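You operate a simulated robot arm through the tools that you are given. There is no shell and no other tool. Be economical: measure what you need, move in short steps, check, and stop when the job is done.

The job below is to be done with a simulated robot arm. You get a single attempt, and the scene is never put back.

## Task
Put the stopper in the test socket, set the leak tester to 3 bar and lock its knob.
Fine: open the blue tap, go by the display, and leave the tap open.
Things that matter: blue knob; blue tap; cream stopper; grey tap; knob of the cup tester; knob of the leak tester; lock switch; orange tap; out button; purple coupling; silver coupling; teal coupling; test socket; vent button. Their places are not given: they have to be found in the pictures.

The check looks at the end state, three seconds after you hand in, the way a careful person would. Anything else that was tipped, shoved, dropped, spilled or broken makes it a failure. Lids that push on must go on centred and level and be pressed home; caps that screw on are set level and turned clockwise until they are tight.

## Robot
A 6-joint arm with a two-finger parallel gripper, fixed in place. Base frame: the origin is at the foot of the arm, x ahead of it, y to its left, z up; the work surface is at about z = 0. Units: m, degrees, N and s.
With the tool pointing down near the work surface it reaches from about 0.14 to 0.58 m from the base axis. Its first joint turns from -66.0 to 66.0 degrees. Payload 2.1 kg.
The tool frame sits at the grasp point between the pads (the TCP): z along the fingers, y along the line on which they close. The tips reach 0.03 m beyond it. Largest opening 0.094 m; finger width 0.028, thickness 0.01; the body of the gripper, 0.05 by 0.096 m, starts 0.055 m behind the TCP.
Orientation is that of the tool frame in the base frame, as a unit quaternion [w, x, y, z]. With the fingers straight down and closing along the base's y, the tool's x points along the base's -x, its y along +y and its z along -z.

## Interface
- The arm moves only by the tool drive_tool. Its argument "deltas" is a list of rows, each a list of 7 numbers: the turn, a rotation vector about the tool's x, y, z in degrees, then the shift along the tool's x, y, z in m, then the finger opening in m, from 0 to 0.094. In form: [[wx, wy, wz, x, y, z, gripper], ...]. A call has 1 to 12 rows; each row shifts and turns the commanded pose from where the row before left it, along the tool's axes as they then stand. Each row takes 0.2 s and may step no farther than 0.05 m and 8.6 degrees from the row before; otherwise, or with a gripper value out of range, the whole call is refused. Where a pose cannot be reached the arm comes as near as it can. A force on the tool above 90 N (or 10 N above the force at the start of the call, whichever is more), or a blocked arm, ends the call early, and 0.2 s more pass. The fingers move at their own pace (about 0.072 m/s each) and stop on an object; they squeeze with about 36 N. The grip force told is the motor's: it shows also when the fingers shut on nothing. Time passes only in rows, and 0.2 s behind the last, so rows that do not move let the fingers close. It gives the time, the measured TCP pose, the force on the tool (base axes), the opening and the grip force at its end, in the units of the frame above (readings bear some noise), with the torque about the TCP (base axes, N m) and any sound that the robot's microphone picked up, and new pictures: "show" is both (left out), scene, wrist or none.
- Cameras (640 x 400 px; columns grow to the right, rows downward): "scene" is fixed at [0.0592, -0.3708, 0.4896]; the picture's right is [0.75, -0.66, 0.00], its down [-0.35, -0.39, -0.85] and it looks along [0.56, 0.64, -0.53] (base axes); focal length 339 px, centre (320, 200). "wrist" rides on the gripper at [0.076, 0.014, -0.103] in the tool frame; the picture's right is [-0.18, 0.98, 0.00], its down [-0.75, -0.14, -0.64] and it looks along [-0.63, -0.12, 0.77] (tool axes); focal length 243 px, centre (320, 200).
- probe_pixels(camera, pixels): for up to 12 pixels [column, row] of the newest picture of that camera ("zoom" is the newest enlarged one), the place [x, y, z] in the base frame of the surface seen there, good to about 0.003 m. It takes no simulated time.
- enlarge(camera, box): a new picture of the part [left, top, right, bottom] of that camera's present view, enlarged. It takes no simulated time.
- job_done(): hands the job in; it is judged then, once.

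Work in short steps. Measure before you move; look again where a grasp or a placing could have gone wrong, and mend it. You have 80 turns and 200 pictures in all, those below and enlarged ones among them. Open the gripper and draw the arm clear of the work before you hand the job in, unless the task says otherwise; then end with one line.

The tools are called as a command line: name --pt "numbers of a row" for each row, then --argument value for the rest, lists and objects as JSON in quotes. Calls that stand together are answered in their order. drive_tool: Moves the arm, as the interface text tells. Its arguments: {"type":"object","properties":{"deltas":{"type":"array"},"show":{"type":"string","enum":["both","scene","wrist","none"]}},"required":["deltas"]} The other tools are called the same way: probe_pixels (camera, pixels) gives the place of the surface under pixels of a picture; enlarge (camera, box) takes an enlarged picture of a part of a camera's view; job_done () hands the job in.

At the start:

```text
t: 0.0
ee_pos: [0.376, -0.0442, 0.3242]
tcp_rot: [0.001, -0.001, 1.0, 0.001]
contact_force: [-0.1, 0.8, 0.4]
moment: [-0.01, -0.02, 0.03]
opening: 0.0939
gripper_force: 0.0
```

scene: 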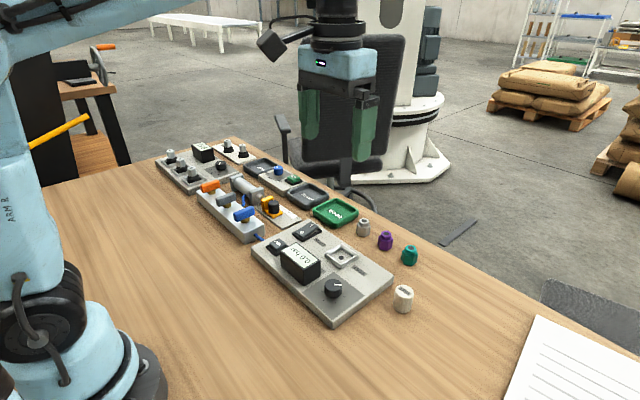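
wrist: 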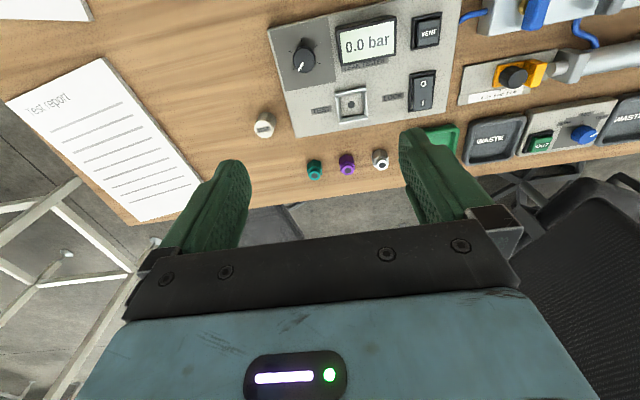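

The pictures show the leak tester (display 0.0 bar, knob, lock switch, vent button, socket), the stopper and the taps. I enlarge these areas to look closer.

enlarge --camera "scene" --box '[240, 200, 440, 325]'

enlarge --camera "scene" --box '[150, 130, 350, 255]'

enlarge --camera "wrist" --box '[240, 0, 480, 150]'

enlarge --camera "wrist" --box '[440, 0, 640, 160]'

```text
3.20 times, centred on (340, 262) of scene
```

zoom: 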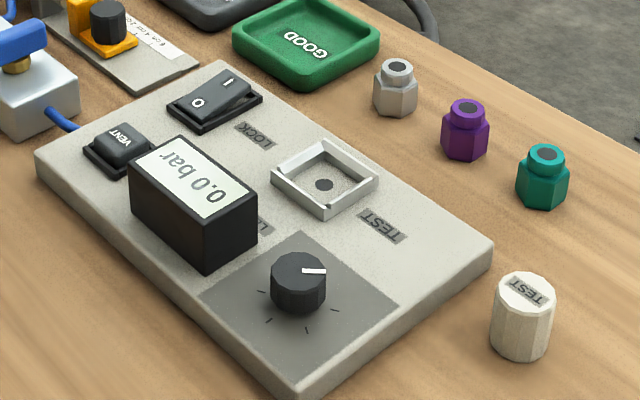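

```text
3.20 times, centred on (250, 192) of scene
```

zoom: 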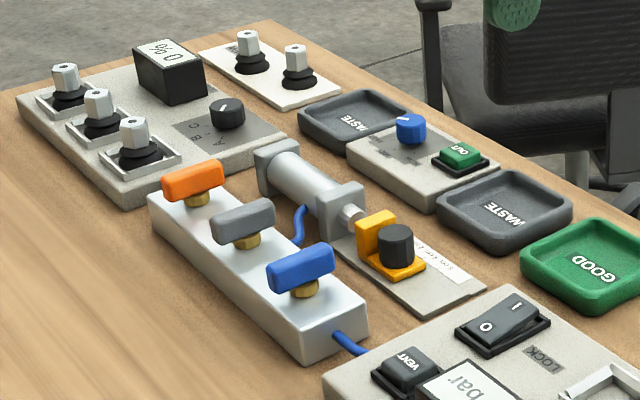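

```text
2.67 times, centred on (360, 75) of wrist
```

zoom: 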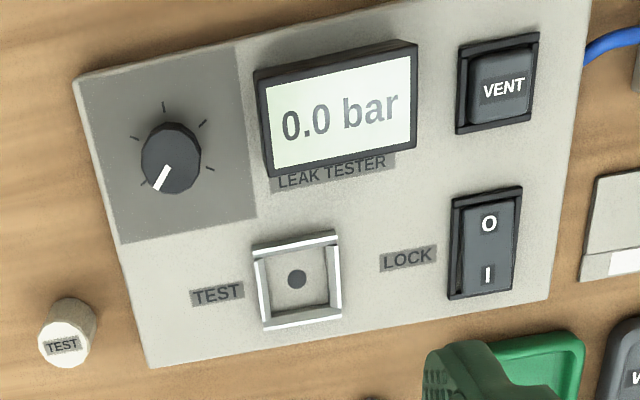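

```text
2.50 times, centred on (540, 80) of wrist
```

zoom: 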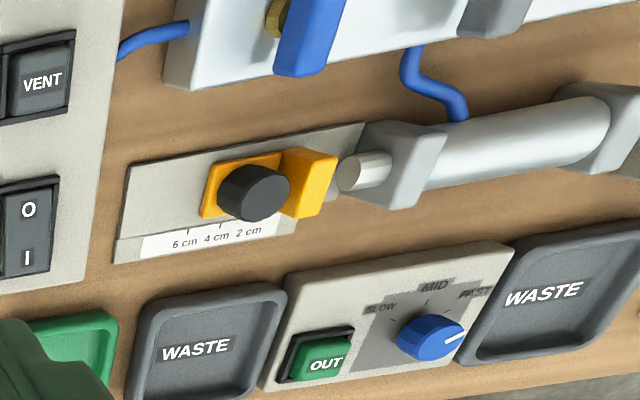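

I measure the stopper, socket, knob, lock, vent and display in the scene view, and the taps through the scene and wrist views.

enlarge --camera "scene" --box '[240, 200, 440, 325]'

probe_pixels --camera "zoom" --pixels '[[524, 290], [500, 292], [550, 290], [520, 350], [298, 268], [324, 271], [324, 185], [323, 146], [374, 181], [328, 211], [274, 180], [400, 220]]'

probe_pixels --camera "zoom" --pixels '[[230, 80], [200, 102], [216, 105], [236, 85], [124, 138], [490, 248], [300, 395], [38, 160], [218, 64], [200, 180], [275, 268], [298, 310]]'

probe_pixels --camera "scene" --pixels '[[244, 213], [236, 216], [252, 209], [245, 222], [226, 199], [210, 186], [240, 235], [200, 191], [264, 232], [258, 239], [273, 209], [363, 223]]'

```text
3.20 times, centred on (340, 262) of scene
```

zoom: 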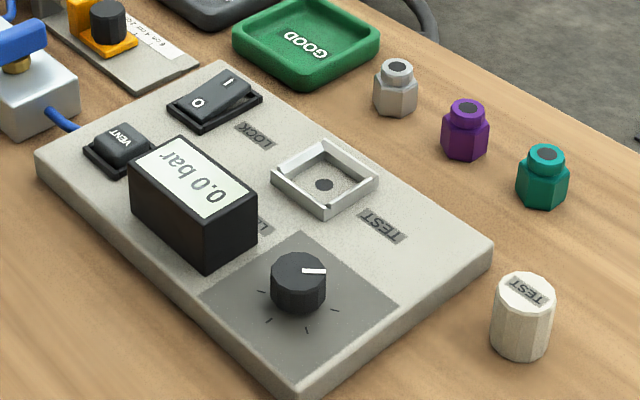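

```text
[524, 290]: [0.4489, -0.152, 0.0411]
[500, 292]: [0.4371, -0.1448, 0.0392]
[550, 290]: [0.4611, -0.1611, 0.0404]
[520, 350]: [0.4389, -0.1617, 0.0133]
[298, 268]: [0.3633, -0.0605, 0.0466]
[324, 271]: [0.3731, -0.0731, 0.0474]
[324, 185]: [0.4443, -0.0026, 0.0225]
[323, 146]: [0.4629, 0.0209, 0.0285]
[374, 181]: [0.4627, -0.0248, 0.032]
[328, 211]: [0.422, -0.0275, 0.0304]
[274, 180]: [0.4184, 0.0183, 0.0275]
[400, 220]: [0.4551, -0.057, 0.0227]
```

```text
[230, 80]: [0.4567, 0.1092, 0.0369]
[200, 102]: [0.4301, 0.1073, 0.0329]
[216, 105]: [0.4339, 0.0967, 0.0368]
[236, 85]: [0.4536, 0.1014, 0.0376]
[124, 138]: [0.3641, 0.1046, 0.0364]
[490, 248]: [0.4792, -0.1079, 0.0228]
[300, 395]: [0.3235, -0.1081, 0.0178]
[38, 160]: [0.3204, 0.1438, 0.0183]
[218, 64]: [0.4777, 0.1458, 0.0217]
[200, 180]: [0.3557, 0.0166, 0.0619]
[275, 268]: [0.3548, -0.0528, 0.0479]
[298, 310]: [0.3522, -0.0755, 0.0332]
```

```text
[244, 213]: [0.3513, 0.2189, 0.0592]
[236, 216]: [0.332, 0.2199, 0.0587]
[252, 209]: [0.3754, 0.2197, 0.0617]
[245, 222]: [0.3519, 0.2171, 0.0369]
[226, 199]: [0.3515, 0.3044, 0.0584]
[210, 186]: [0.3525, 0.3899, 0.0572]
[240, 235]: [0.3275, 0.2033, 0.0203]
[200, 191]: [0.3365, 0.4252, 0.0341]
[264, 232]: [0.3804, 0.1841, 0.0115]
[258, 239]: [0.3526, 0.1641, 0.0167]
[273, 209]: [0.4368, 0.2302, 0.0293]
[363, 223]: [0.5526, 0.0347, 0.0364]
```

Stopper is at about (0.449,-0.153), top z 0.041; socket centre about (0.4415,-0.003), rim z 0.03. I move above the stopper with a narrower opening and look again.

drive_tool --pt "0 0 0 -0.0122 -0.0181 0.034 0.06" --pt "0 0 0 -0.0122 -0.0181 0.034 0.06" --pt "0 0 0 -0.0122 -0.0181 0.034 0.06" --pt "0 0 0 -0.0122 -0.0181 0.034 0.06" --pt "0 0 0 -0.0122 -0.0181 0.034 0.06" --pt "0 0 0 -0.0122 -0.0181 0.034 0.06" --pt "0 0 0 0 0 0 0.06"

```text
t: 1.6
ee_pos: [0.4479, -0.1537, 0.1194]
tcp_rot: [0.0, -0.001, 1.0, 0.001]
contact_force: [0.2, 0.0, -0.8]
moment: [0.0, -0.01, -0.01]
opening: 0.0601
gripper_force: 0.0
```

scene: 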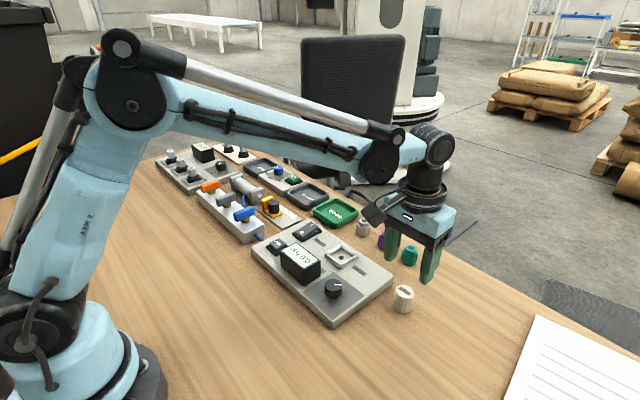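
wrist: 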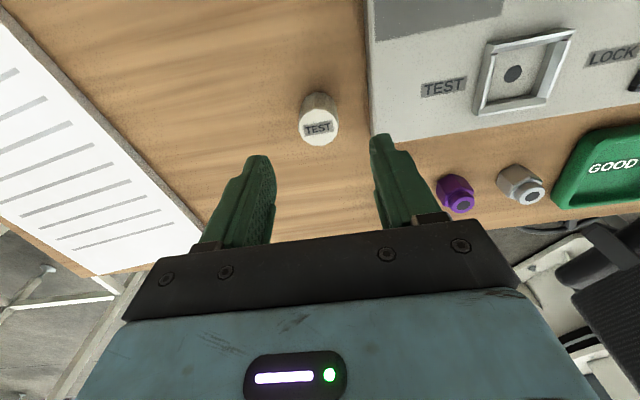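

I enlarge the stopper and socket in the wrist view for a finer measurement.

enlarge --camera "wrist" --box '[280, 70, 400, 145]'

probe_pixels --camera "wrist" --pixels '[[301, 129], [338, 129], [318, 145], [320, 117], [319, 130]]'

enlarge --camera "wrist" --box '[460, 20, 588, 120]'

```text
5.33 times, centred on (340, 108) of wrist
```

zoom: 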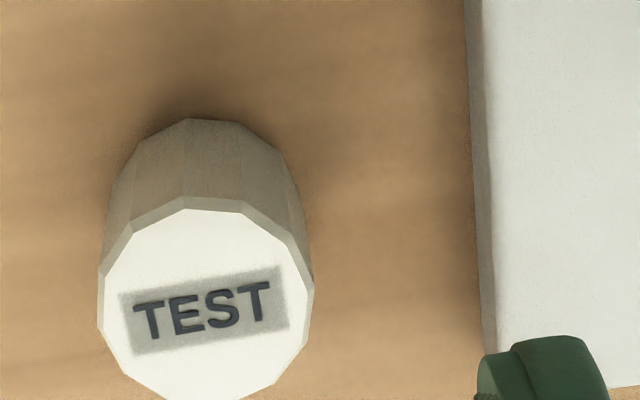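

```text
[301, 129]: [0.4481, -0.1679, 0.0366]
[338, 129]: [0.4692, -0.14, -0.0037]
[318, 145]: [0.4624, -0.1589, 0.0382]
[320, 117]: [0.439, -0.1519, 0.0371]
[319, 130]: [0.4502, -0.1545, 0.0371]
```

```text
4.00 times, centred on (524, 70) of wrist
```

zoom: 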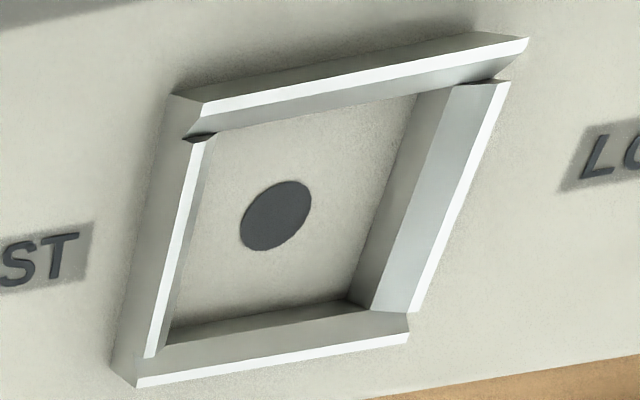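

The socket is a chamfered square; I probe the hole (275,215) and the inner and outer corners.

probe_pixels --camera "zoom" --pixels '[[275, 215], [215, 142], [412, 98], [354, 296], [176, 322], [202, 108], [525, 42], [410, 340], [138, 382]]'

```text
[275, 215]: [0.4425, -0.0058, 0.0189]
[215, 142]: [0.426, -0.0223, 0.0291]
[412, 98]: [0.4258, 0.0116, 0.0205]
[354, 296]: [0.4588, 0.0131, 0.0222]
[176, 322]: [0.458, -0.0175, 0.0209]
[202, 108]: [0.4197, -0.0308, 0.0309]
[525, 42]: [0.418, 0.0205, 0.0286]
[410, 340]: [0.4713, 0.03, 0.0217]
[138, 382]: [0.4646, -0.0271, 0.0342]
```

Stopper centre is about (0.450,-0.154). I go down to z 0.045 with the fingers straddling it, then close.

drive_tool --pt "0 0 0 -0.002 -0.0007 0.03 0.052" --pt "0 0 0 0 0 0.03 0.052" --pt "0 0 0 0 0 0.0145 0.052" --pt "0 0 0 0 0 0 0.052" --pt "0 0 0 0 0 0 0.015" --pt "0 0 0 0 0 0 0.015" --pt "0 0 0 0 0 0 0.015"

```text
t: 3.2
ee_pos: [0.4519, -0.1546, 0.0456]
tcp_rot: [0.0, -0.001, 1.0, 0.0]
contact_force: [0.3, -0.1, 0.2]
moment: [0.02, 0.0, -0.02]
opening: 0.0311
gripper_force: 36.2
```

scene: 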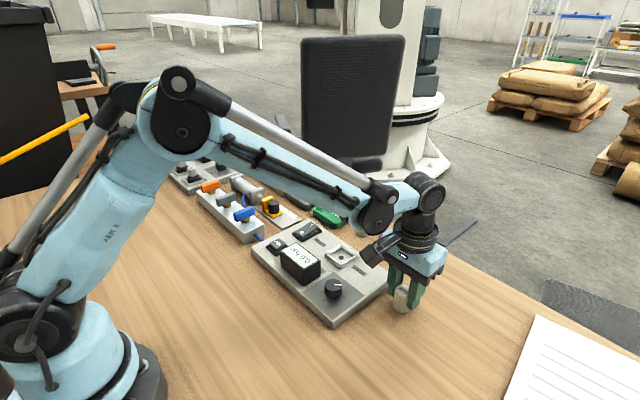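
wrist: 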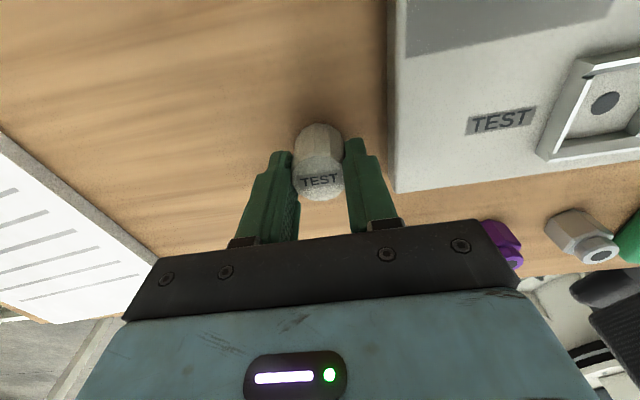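

Gripped at 0.031 m. I lift to about 0.12 and carry it above the socket (-0.004 in y, 0.443 in x).

drive_tool --pt "0 0 0 0 0 -0.035 0.015" --pt "0 0 0 0 0 -0.04 0.015" --pt "0 0 0 0.0015 0.0375 0 0.015" --pt "0 0 0 0.0015 0.0375 0 0.015" --pt "0 0 0 0.0015 0.0375 0 0.015" --pt "0 0 0 0.0015 0.0375 0 0.015" --pt "0 0 0 0 0 0 0.015"

```text
t: 4.8
ee_pos: [0.4461, -0.004, 0.1221]
tcp_rot: [0.001, -0.001, 1.0, 0.0]
contact_force: [0.3, 0.2, -0.8]
moment: [0.0, 0.0, 0.01]
opening: 0.0308
gripper_force: 36.3
```

scene: 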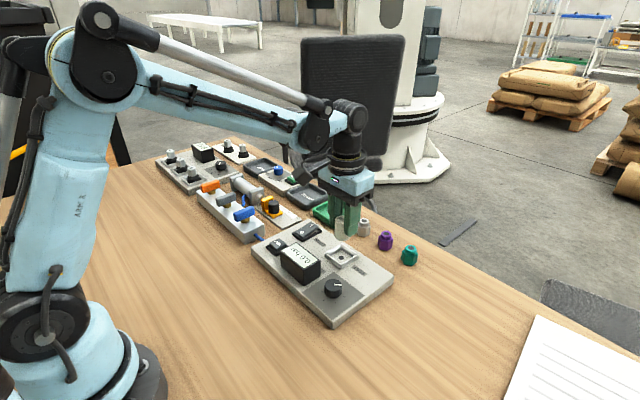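
wrist: 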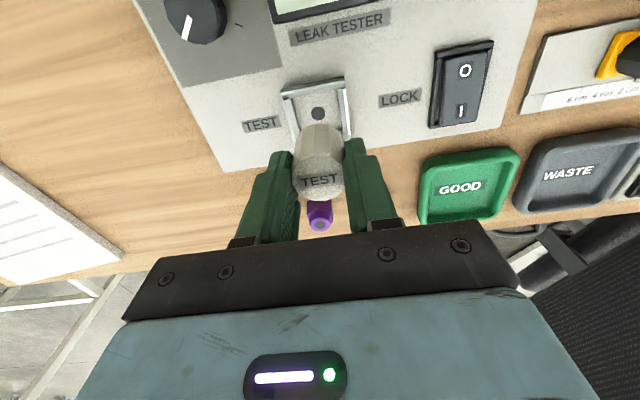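

I compare the stopper's position in the hand with the socket by probing both.

enlarge --camera "wrist" --box '[256, 70, 384, 220]'

probe_pixels --camera "wrist" --pixels '[[318, 112], [287, 97], [341, 84], [350, 134], [296, 177], [342, 175], [320, 197], [319, 158], [320, 178]]'

enlarge --camera "scene" --box '[300, 190, 400, 280]'

```text
2.67 times, centred on (320, 145) of wrist
```

zoom: 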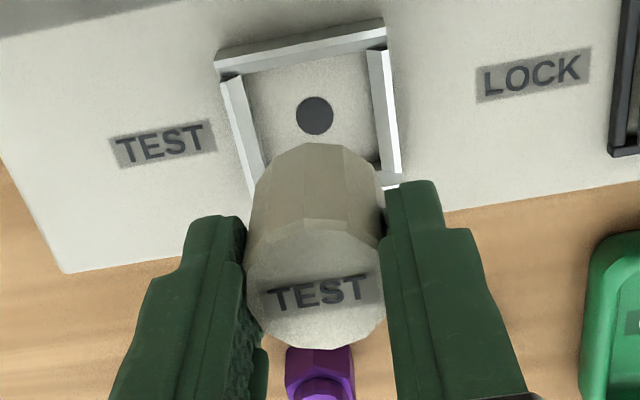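

```text
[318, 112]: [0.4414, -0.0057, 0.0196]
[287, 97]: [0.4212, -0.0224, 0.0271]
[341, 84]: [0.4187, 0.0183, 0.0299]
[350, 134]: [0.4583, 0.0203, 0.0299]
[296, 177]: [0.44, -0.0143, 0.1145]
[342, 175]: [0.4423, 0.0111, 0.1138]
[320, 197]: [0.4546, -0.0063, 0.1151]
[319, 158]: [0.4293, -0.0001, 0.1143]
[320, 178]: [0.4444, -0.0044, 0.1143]
```

```text
4.44 times, centred on (350, 235) of scene
```

zoom: 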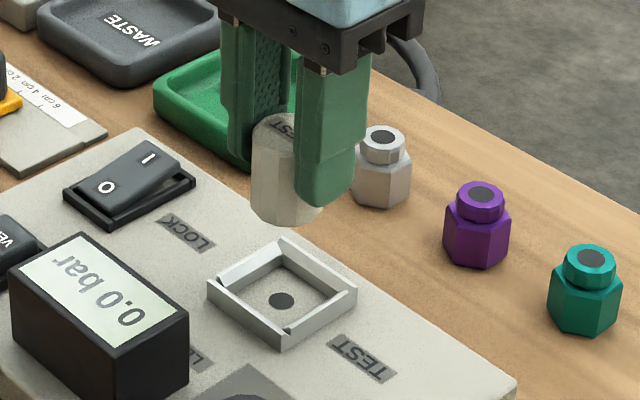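

Stopper centre is about (0.442,-0.004), matching the socket hole. I lower to just above the rim and check.

drive_tool --pt "0 0 0 0 0 0.02 0.015" --pt "0 0 0 0 0 0.02 0.015" --pt "0 0 0 0 0 0 0.015"

enlarge --camera "scene" --box '[300, 210, 380, 280]'

enlarge --camera "wrist" --box '[256, 70, 384, 220]'

```text
t: 5.6
ee_pos: [0.4443, -0.003, 0.0817]
tcp_rot: [0.0, 0.0, 1.0, 0.001]
contact_force: [0.8, 1.0, -0.3]
moment: [-0.03, 0.01, 0.0]
opening: 0.031
gripper_force: 36.0
```

scene: 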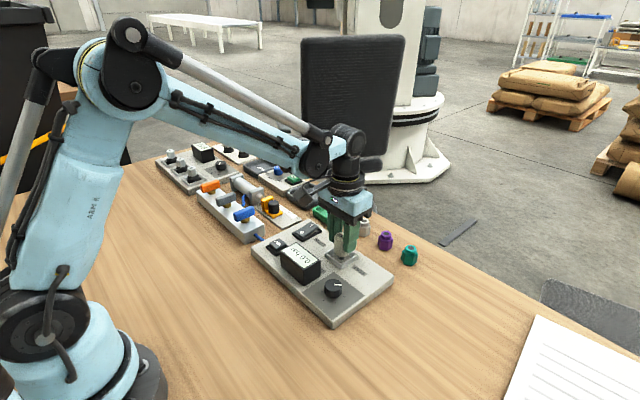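
wrist: 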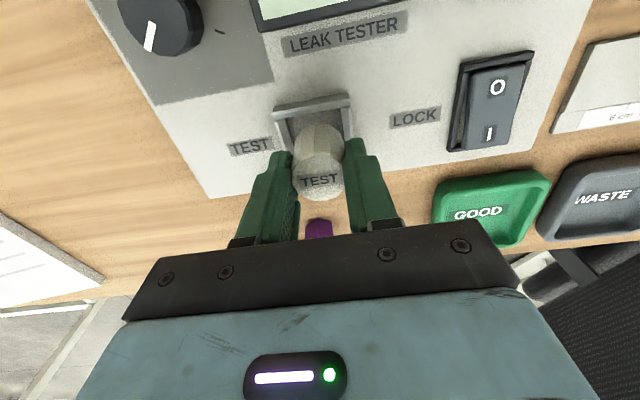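

```text
5.71 times, centred on (340, 245) of scene
```

zoom: 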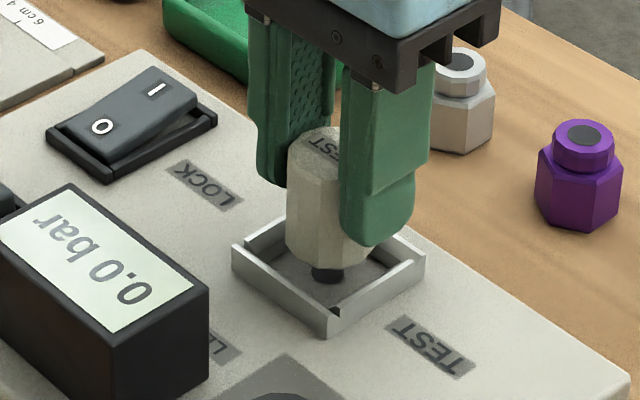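

```text
2.67 times, centred on (320, 145) of wrist
```

zoom: 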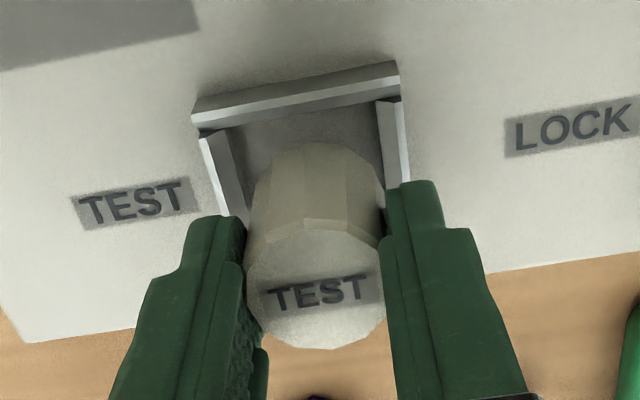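

The stopper is just above the socket and looks centred. I lower it in small steps, watching the force.

drive_tool --pt "0 0 0 0 0 0.004 0.015" --pt "0 0 0 0 0 0.004 0.015" --pt "0 0 0 0 0 0.003 0.015" --pt "0 0 0 0 0 0.002 0.015" --pt "0 0 0 0 0 0 0.015"

enlarge --camera "scene" --box '[300, 210, 380, 280]'

```text
t: 6.8
ee_pos: [0.4451, -0.0044, 0.0678]
tcp_rot: [0.002, -0.001, 1.0, 0.001]
contact_force: [-0.6, 0.2, -0.5]
moment: [-0.02, 0.0, 0.01]
opening: 0.0307
gripper_force: 36.1
```

scene: 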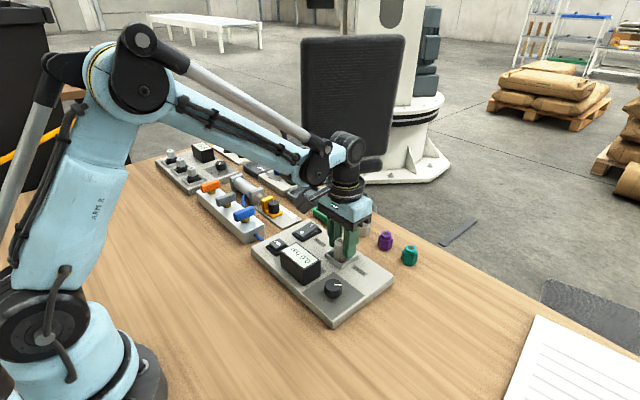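
wrist: 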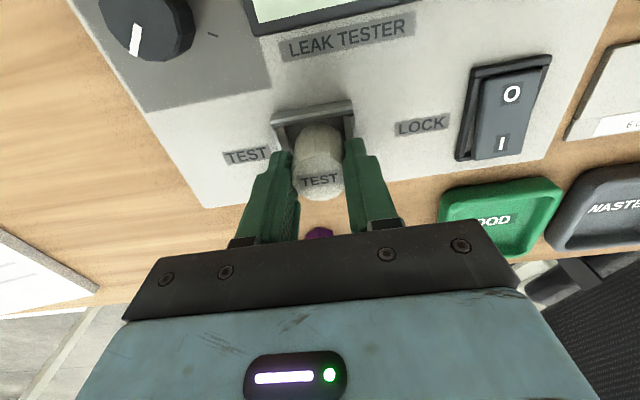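

```text
5.71 times, centred on (340, 245) of scene
```

zoom: 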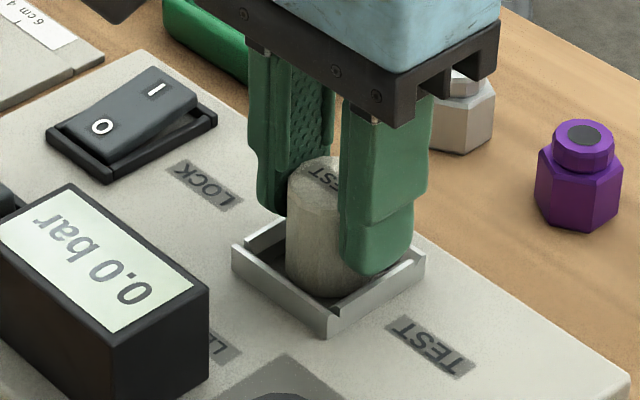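

It has entered the frame without touching. I continue down in 1–2 mm steps until it seats.

drive_tool --pt "0 0 0 0 0 0.0015 0.015" --pt "0 0 0 0 0 0.0015 0.015" --pt "0 0 0 0 0 0.0015 0.015" --pt "0 0 0 0 0 0 0.015" --show "none"

enlarge --camera "scene" --box '[300, 210, 380, 280]'

```text
t: 7.8
ee_pos: [0.4457, -0.0051, 0.0658]
tcp_rot: [0.001, -0.001, 1.0, 0.001]
contact_force: [-3.3, 2.0, 74.5]
moment: [-0.08, 0.26, 0.02]
opening: 0.0296
gripper_force: 36.4
```

```text
5.71 times, centred on (340, 245) of scene
```

zoom: 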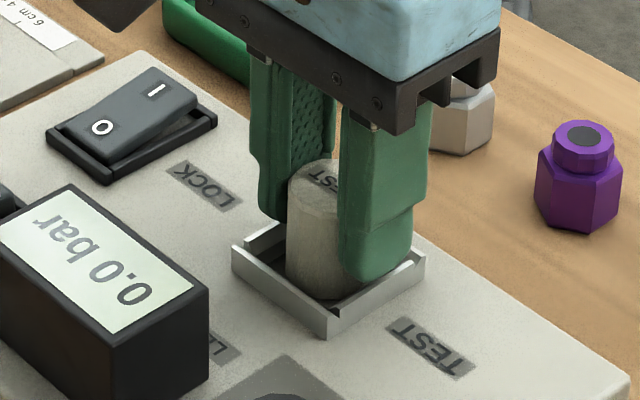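

74 N of push: the stopper is seated. I ease the push, open and rise clear, then inspect.

drive_tool --pt "0 0 0 0 0 -0.002 0.015" --pt "0 0 0 0 0 0 0.05" --pt "0 0 0 0 0 0 0.05" --pt "0 0 0 0 0 -0.02 0.05" --pt "0 0 0 0 0 -0.04 0.05" --pt "0 0 0 0.03 0 -0.03 0.05" --pt "0 0 0 0 0 0 0.05"

enlarge --camera "scene" --box '[300, 210, 380, 280]'

enlarge --camera "wrist" --box '[240, 60, 400, 180]'

```text
t: 9.4
ee_pos: [0.4144, -0.0023, 0.1555]
tcp_rot: [0.0, 0.0, 1.0, 0.0]
contact_force: [0.0, -0.2, 0.0]
moment: [0.0, 0.0, -0.02]
opening: 0.05
gripper_force: 0.0
```

scene: 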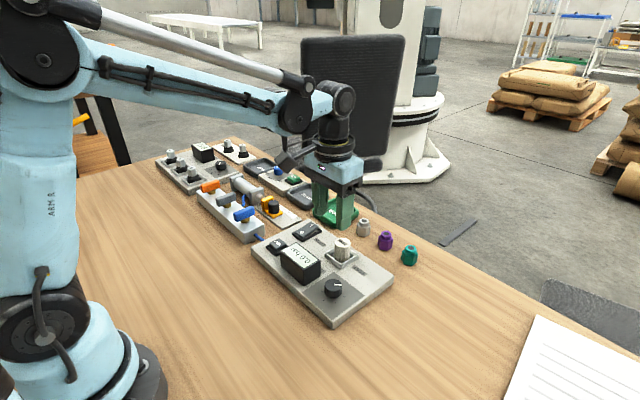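
wrist: 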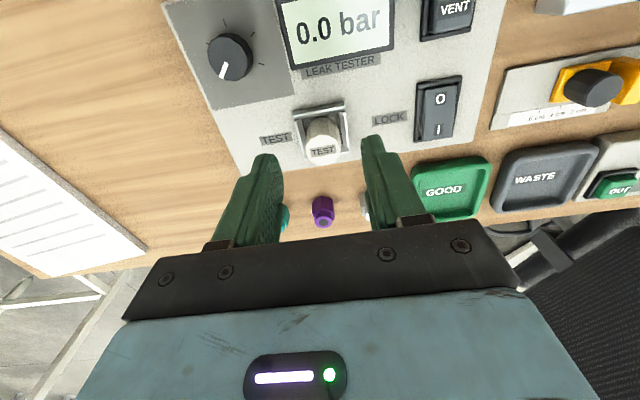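

```text
5.71 times, centred on (340, 245) of scene
```

zoom: 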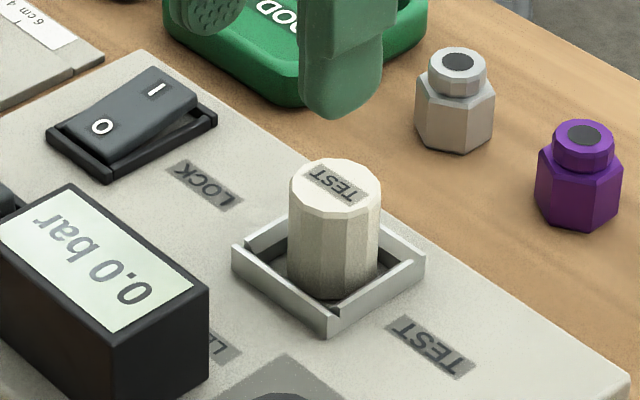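

```text
3.33 times, centred on (320, 120) of wrist
```

zoom: 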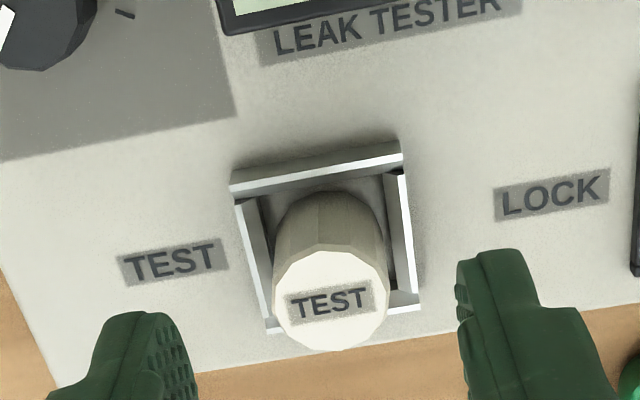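

The stopper stands level and centred. Next I go above the blue tap near (0.353,0.219), at z 0.16.

drive_tool --pt "0 0 0 0.0102 0.0369 0 0.05" --pt "0 0 0 0.0102 0.0369 0 0.05" --pt "0 0 0 0.0102 0.0369 0 0.05" --pt "0 0 0 0.0102 0.0369 0 0.05" --pt "0 0 0 0.0102 0.0369 0 0.05" --pt "0 0 0 0.0102 0.0369 0 0.05" --pt "0 0 0 0 0 0 0.05"

enlarge --camera "wrist" --box '[240, 60, 400, 160]'

enlarge --camera "scene" --box '[190, 160, 310, 260]'

```text
t: 11.0
ee_pos: [0.3531, 0.2163, 0.156]
tcp_rot: [0.0, -0.001, 1.0, 0.001]
contact_force: [-0.5, -0.2, -0.1]
moment: [-0.03, 0.01, -0.01]
opening: 0.0501
gripper_force: 0.1
```

scene: 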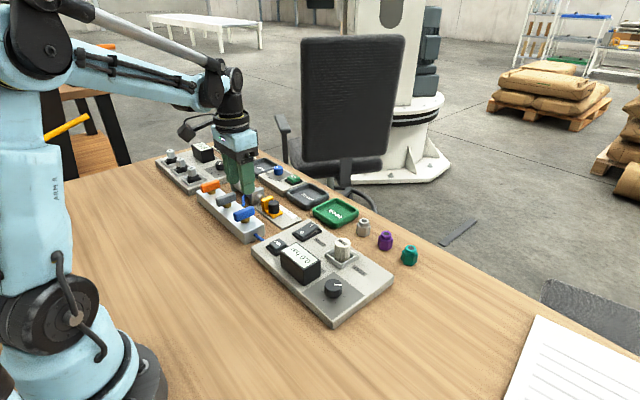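
wrist: 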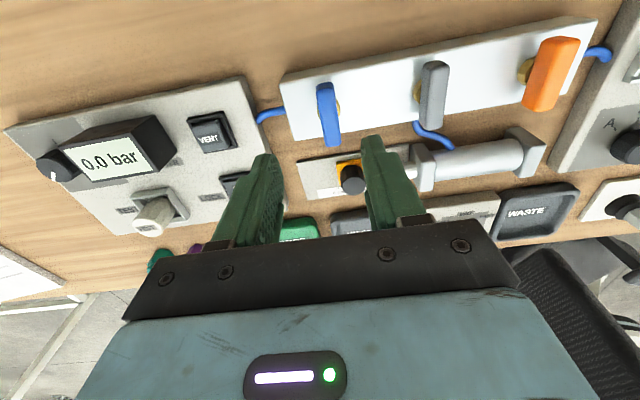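

```text
4.00 times, centred on (320, 110) of wrist
```

zoom: 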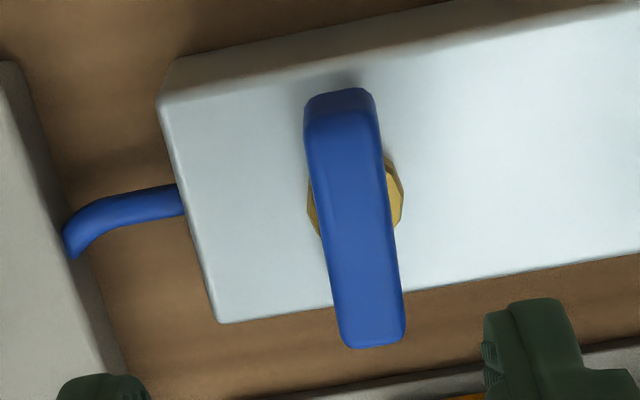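

```text
4.00 times, centred on (250, 210) of scene
```

zoom: 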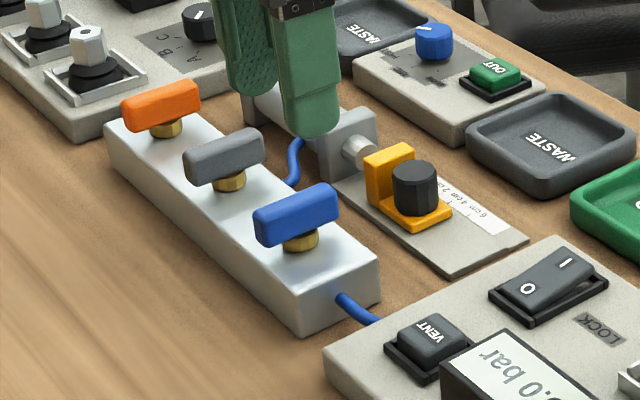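

I measure the blue handle's ends, pivot (gold) and block top from the wrist view.

probe_pixels --camera "wrist" --pixels '[[326, 86], [333, 143], [329, 115], [324, 115], [334, 115], [339, 109], [318, 112], [285, 100], [296, 138], [345, 90], [433, 80], [434, 66]]'

probe_pixels --camera "zoom" --pixels '[[262, 215], [330, 192], [300, 210], [298, 230], [300, 247], [300, 300]]'

```text
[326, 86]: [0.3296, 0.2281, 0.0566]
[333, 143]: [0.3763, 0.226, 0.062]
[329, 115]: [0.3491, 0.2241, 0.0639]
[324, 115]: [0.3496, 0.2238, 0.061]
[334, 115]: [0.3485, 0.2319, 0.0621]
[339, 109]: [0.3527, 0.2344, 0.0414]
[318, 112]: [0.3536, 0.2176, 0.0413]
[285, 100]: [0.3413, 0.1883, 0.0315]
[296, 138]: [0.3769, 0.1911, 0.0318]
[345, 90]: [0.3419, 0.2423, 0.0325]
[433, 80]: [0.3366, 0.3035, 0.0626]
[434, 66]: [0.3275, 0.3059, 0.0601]
```

```text
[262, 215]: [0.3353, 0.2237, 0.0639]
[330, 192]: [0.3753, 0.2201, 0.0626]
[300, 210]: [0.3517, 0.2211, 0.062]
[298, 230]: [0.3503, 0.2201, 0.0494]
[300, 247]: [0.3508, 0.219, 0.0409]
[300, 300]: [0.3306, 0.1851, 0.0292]
```

Blue handle centre is (0.3525,0.223), z 0.049–0.063, lying along x (across the block). I come down so the tips sit beside the bar just above the nut, and close.

drive_tool --pt "0 0 0 0 0.0067 0.03 0.04" --pt "0 0 0 0 0 0.03 0.04" --pt "0 0 0 0 0 0.0145 0.04" --pt "0 0 0 0 0 0 0.04" --pt "0 0 0 0 0 0 0.004" --pt "0 0 0 0 0 0 0.004" --pt "0 0 0 0 0 0 0.004"

enlarge --camera "scene" --box '[190, 160, 310, 260]'

```text
t: 12.6
ee_pos: [0.3535, 0.2243, 0.0807]
tcp_rot: [0.002, -0.001, 1.0, 0.002]
contact_force: [3.4, 13.1, -12.2]
moment: [0.09, 0.07, -0.08]
opening: 0.0146
gripper_force: 45.2
```

scene: 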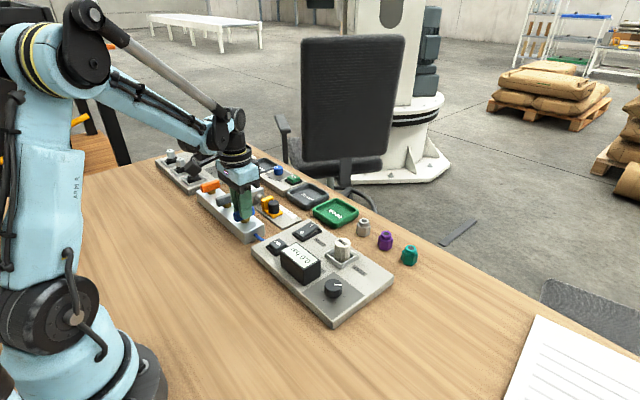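
wrist: 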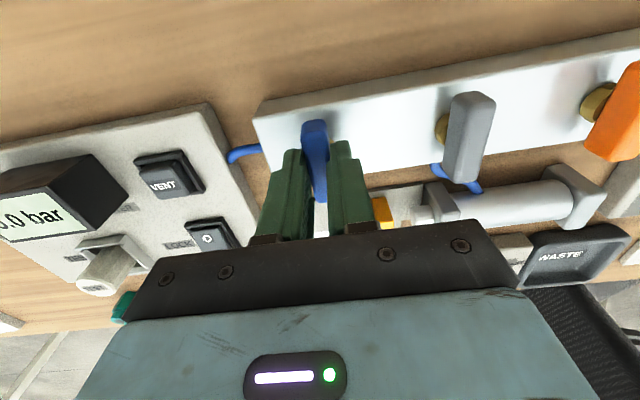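

```text
4.00 times, centred on (250, 210) of scene
```

zoom: 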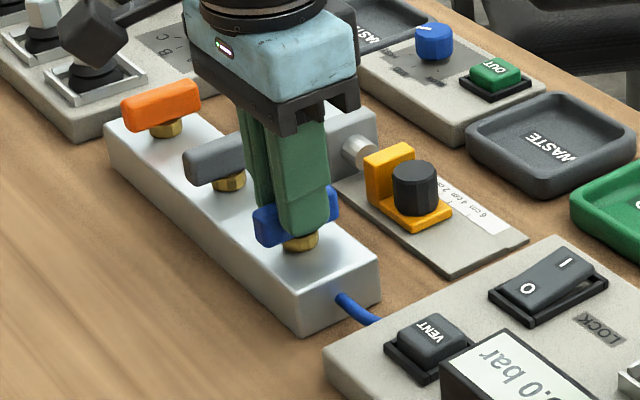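

Grip is on at 0.0146 with a small sideways load, so I shift +1 mm in y and turn anticlockwise (negative about tool z) by about 24°, watching the torque.

drive_tool --pt "0 0 0 0 0.001 0 0.004" --pt "0 0 -8 0 0 0 0.004" --pt "0 0 -8 0 0 0 0.004" --pt "0 0 -8 0 0 0 0.004" --pt "0 0 0 0 0 0 0.004"

```text
t: 13.8
ee_pos: [0.3535, 0.2254, 0.0803]
tcp_rot: [0.002, -0.207, 0.978, 0.001]
contact_force: [4.8, 13.5, 5.1]
moment: [-0.1, 0.31, -2.19]
opening: 0.0265
gripper_force: 44.9
```

scene: 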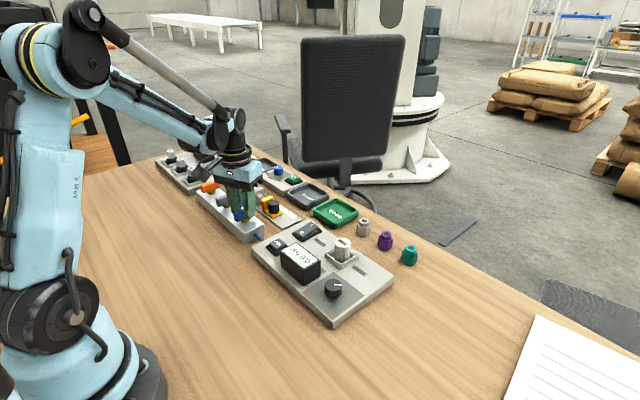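
wrist: 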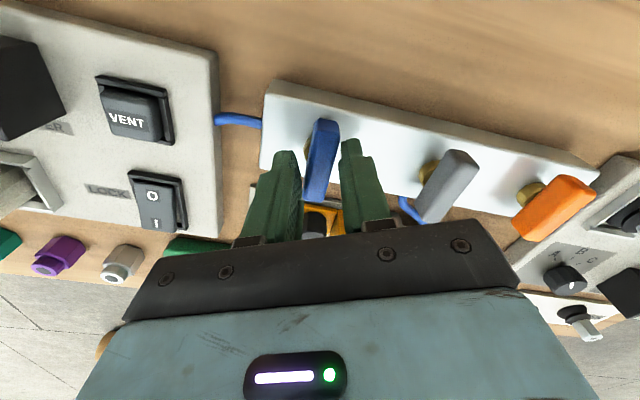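

The handle did not follow (torque 2.2 N m, fingers pried open to 0.0265), so this is the stop. I return and turn the other way, clockwise.

drive_tool --pt "0 0 8 0 0 0 0.004" --pt "0 0 8 0 0 0 0.004" --pt "0 0 8 0 0 0 0.004" --pt "0 0 8 0 0 0 0.004" --pt "0 0 8 0 0 0 0.004" --pt "0 0 8 0 0 0 0.004" --pt "0 0 0 0 0 0 0.004"

enlarge --camera "scene" --box '[190, 160, 310, 260]'

```text
t: 15.4
ee_pos: [0.3532, 0.2258, 0.0818]
tcp_rot: [0.001, 0.207, 0.978, 0.003]
contact_force: [-2.6, 20.9, -27.5]
moment: [0.19, -0.07, 0.0]
opening: 0.0146
gripper_force: 44.9
```

scene: 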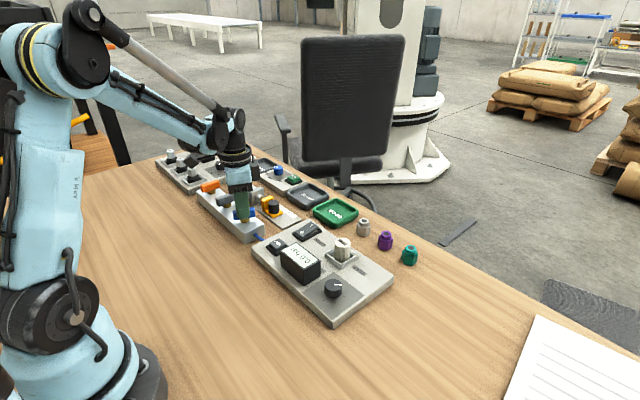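
wrist: 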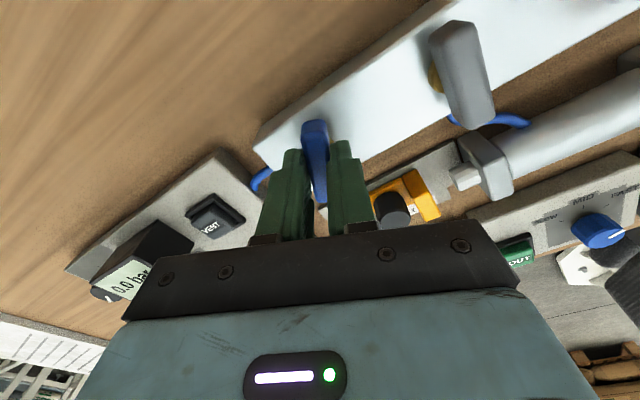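

```text
4.00 times, centred on (250, 210) of scene
```

zoom: 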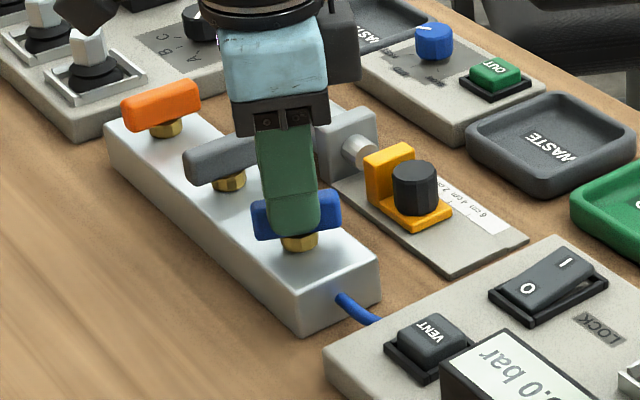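

The handle follows clockwise. I shift 2 mm towards +y to relieve the sideways load and continue turning.

drive_tool --pt "0 0 0 0.0008 0.0018 0.001 0.004" --pt "0 0 8 0 0 0 0.004" --pt "0 0 8 0 0 0 0.004" --pt "0 0 8 0 0 0 0.004" --pt "0 0 8 0 0 0 0.004" --pt "0 0 8 0 0 0 0.004" --pt "0 0 8 0 0 0 0.004" --pt "0 0 0 0 0 0 0.004"

enlarge --camera "scene" --box '[190, 160, 310, 260]'

```text
t: 17.2
ee_pos: [0.3546, 0.2276, 0.0805]
tcp_rot: [0.001, 0.589, 0.808, 0.002]
contact_force: [9.9, 7.0, 28.6]
moment: [-0.3, -0.14, 0.03]
opening: 0.0148
gripper_force: 44.9
```

scene: 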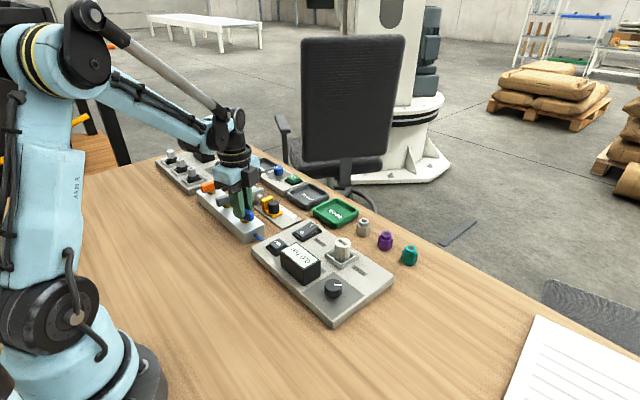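
wrist: 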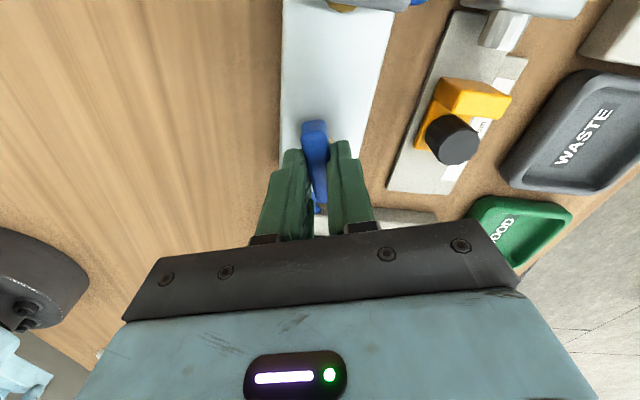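

```text
4.00 times, centred on (250, 210) of scene
```

zoom: 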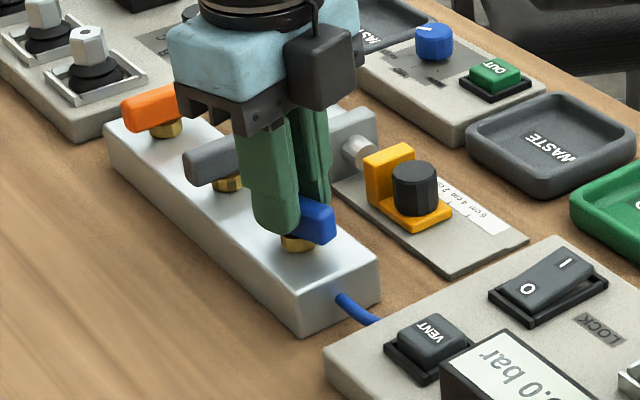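

The handle is at about 72°. I turn 19° more to reach the along-block position.

drive_tool --pt "0 0 8 0 0 -0.0005 0.004" --pt "0 0 8 0 0 0 0.004" --pt "0 0 3 0 0 0 0.004" --pt "0 0 0 0 0 0 0.004"

enlarge --camera "scene" --box '[190, 190, 350, 290]'

```text
t: 18.2
ee_pos: [0.3546, 0.2261, 0.0816]
tcp_rot: [0.002, 0.713, 0.701, 0.004]
contact_force: [25.0, 2.3, 1.5]
moment: [-0.82, -0.01, 0.99]
opening: 0.0143
gripper_force: 45.4
```

scene: 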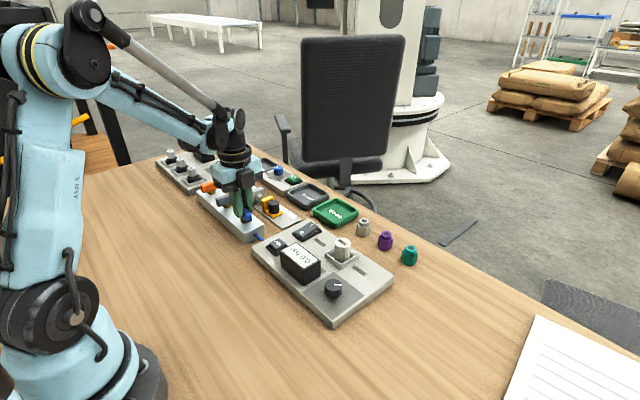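
wrist: 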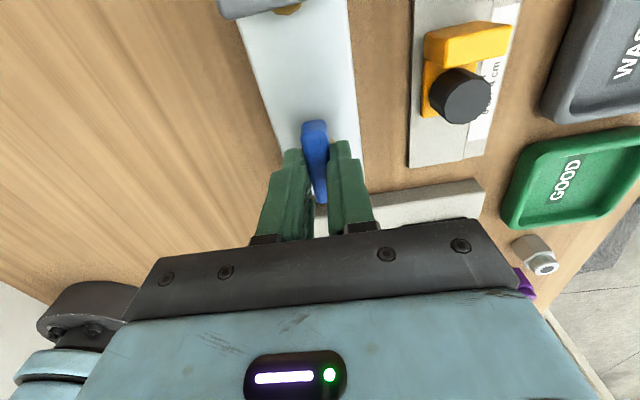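

```text
4.00 times, centred on (270, 240) of scene
```

zoom: 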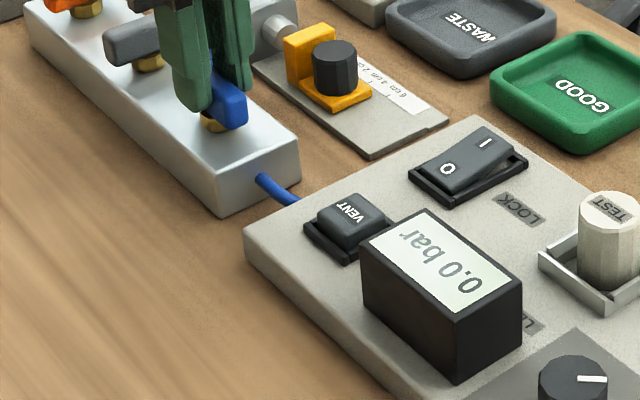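

Torque has risen to 1 N m at 91°, so the tap is against its open stop. I open the fingers, rise and travel towards the leak tester knob.

drive_tool --pt "0 0 0 0 0 0 0.045" --pt "0 0 0 0 0 0 0.045" --pt "0 0 0 0 0 -0.04 0.045" --pt "0 0 0 0 0 -0.045 0.045" --pt "0 0 0 -0.049 0.002 0 0.045" --pt "0 0 0 -0.049 0.002 0 0.045" --pt "0 0 0 -0.049 0.002 0 0.045" --pt "0 0 0 -0.049 0.002 0 0.045" --pt "0 0 0 -0.049 0.002 0 0.045" --pt "0 0 0 -0.049 0.002 0 0.045" --pt "0 0 0 0 0 0 0.045"

enlarge --camera "scene" --box '[190, 190, 350, 290]'

```text
t: 20.6
ee_pos: [0.3604, -0.0692, 0.1656]
tcp_rot: [0.0, 0.712, 0.702, 0.001]
contact_force: [-0.9, -0.5, -0.7]
moment: [0.01, 0.05, 0.03]
opening: 0.0452
gripper_force: 0.1
```

scene: 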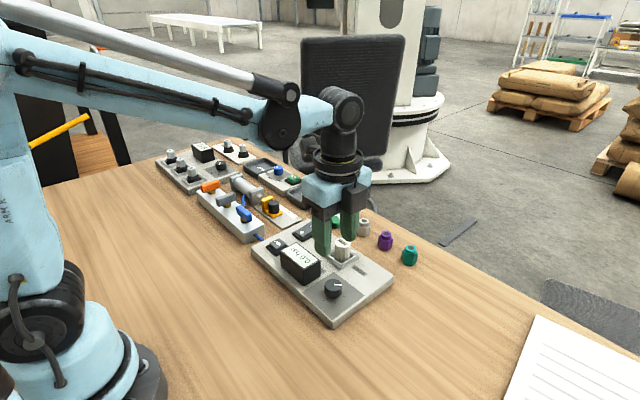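
wrist: 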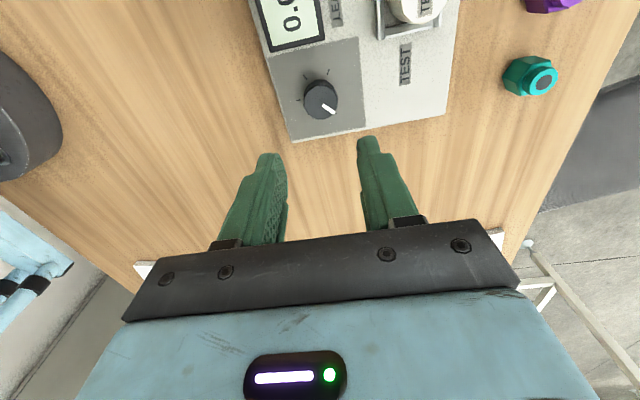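

```text
4.00 times, centred on (270, 240) of scene
```

zoom: 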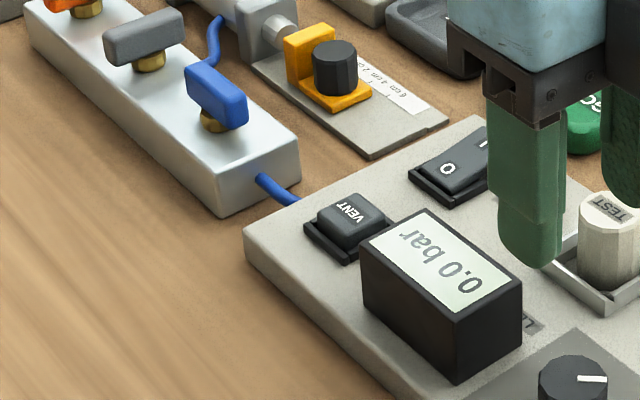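

The blue handle now lies along the block. I measure the knob, its ticks and the display's near corner in the scene and wrist views.

enlarge --camera "wrist" --box '[264, 30, 376, 140]'

enlarge --camera "scene" --box '[280, 235, 390, 325]'

probe_pixels --camera "scene" --pixels '[[333, 285], [324, 284], [342, 285], [338, 285], [333, 294], [320, 265], [303, 282], [320, 276]]'

probe_pixels --camera "wrist" --pixels '[[319, 99], [311, 100], [327, 97], [318, 91], [320, 107], [328, 110], [333, 90], [305, 74], [300, 99], [266, 50], [323, 38]]'

```text
3.64 times, centred on (320, 85) of wrist
```

zoom: 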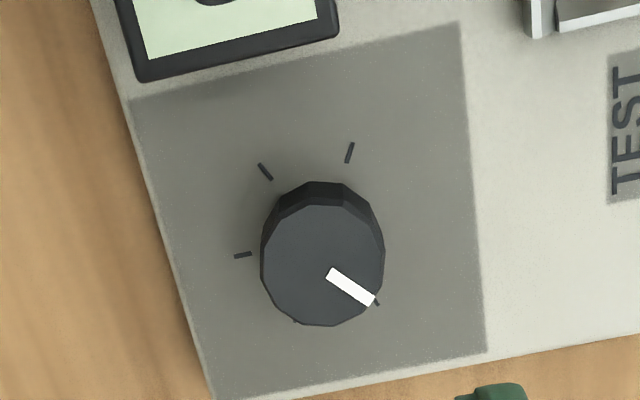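

```text
4.44 times, centred on (335, 280) of scene
```

zoom: 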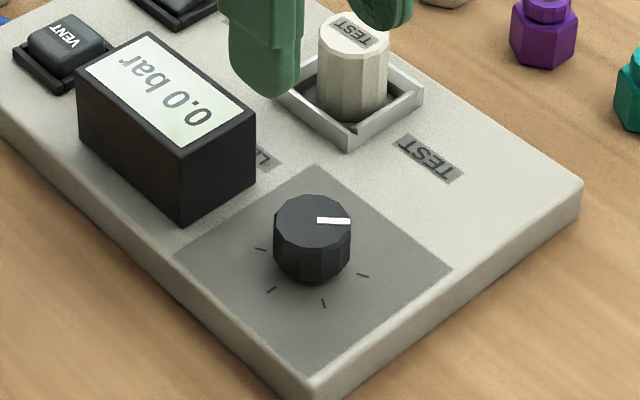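

```text
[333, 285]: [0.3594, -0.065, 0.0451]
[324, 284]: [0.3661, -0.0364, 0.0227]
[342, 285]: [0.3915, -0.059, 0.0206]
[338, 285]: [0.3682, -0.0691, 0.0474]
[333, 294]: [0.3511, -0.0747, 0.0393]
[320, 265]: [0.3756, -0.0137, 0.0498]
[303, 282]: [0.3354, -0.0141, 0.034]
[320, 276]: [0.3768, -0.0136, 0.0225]
```

```text
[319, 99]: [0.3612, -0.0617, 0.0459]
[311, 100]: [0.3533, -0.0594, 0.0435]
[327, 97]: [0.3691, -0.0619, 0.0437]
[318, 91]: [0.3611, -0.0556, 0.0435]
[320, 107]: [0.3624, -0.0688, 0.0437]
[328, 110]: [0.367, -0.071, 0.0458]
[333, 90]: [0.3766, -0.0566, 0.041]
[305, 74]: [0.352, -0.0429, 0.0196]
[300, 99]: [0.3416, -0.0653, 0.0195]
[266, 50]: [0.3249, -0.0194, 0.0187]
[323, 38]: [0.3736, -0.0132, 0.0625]
```

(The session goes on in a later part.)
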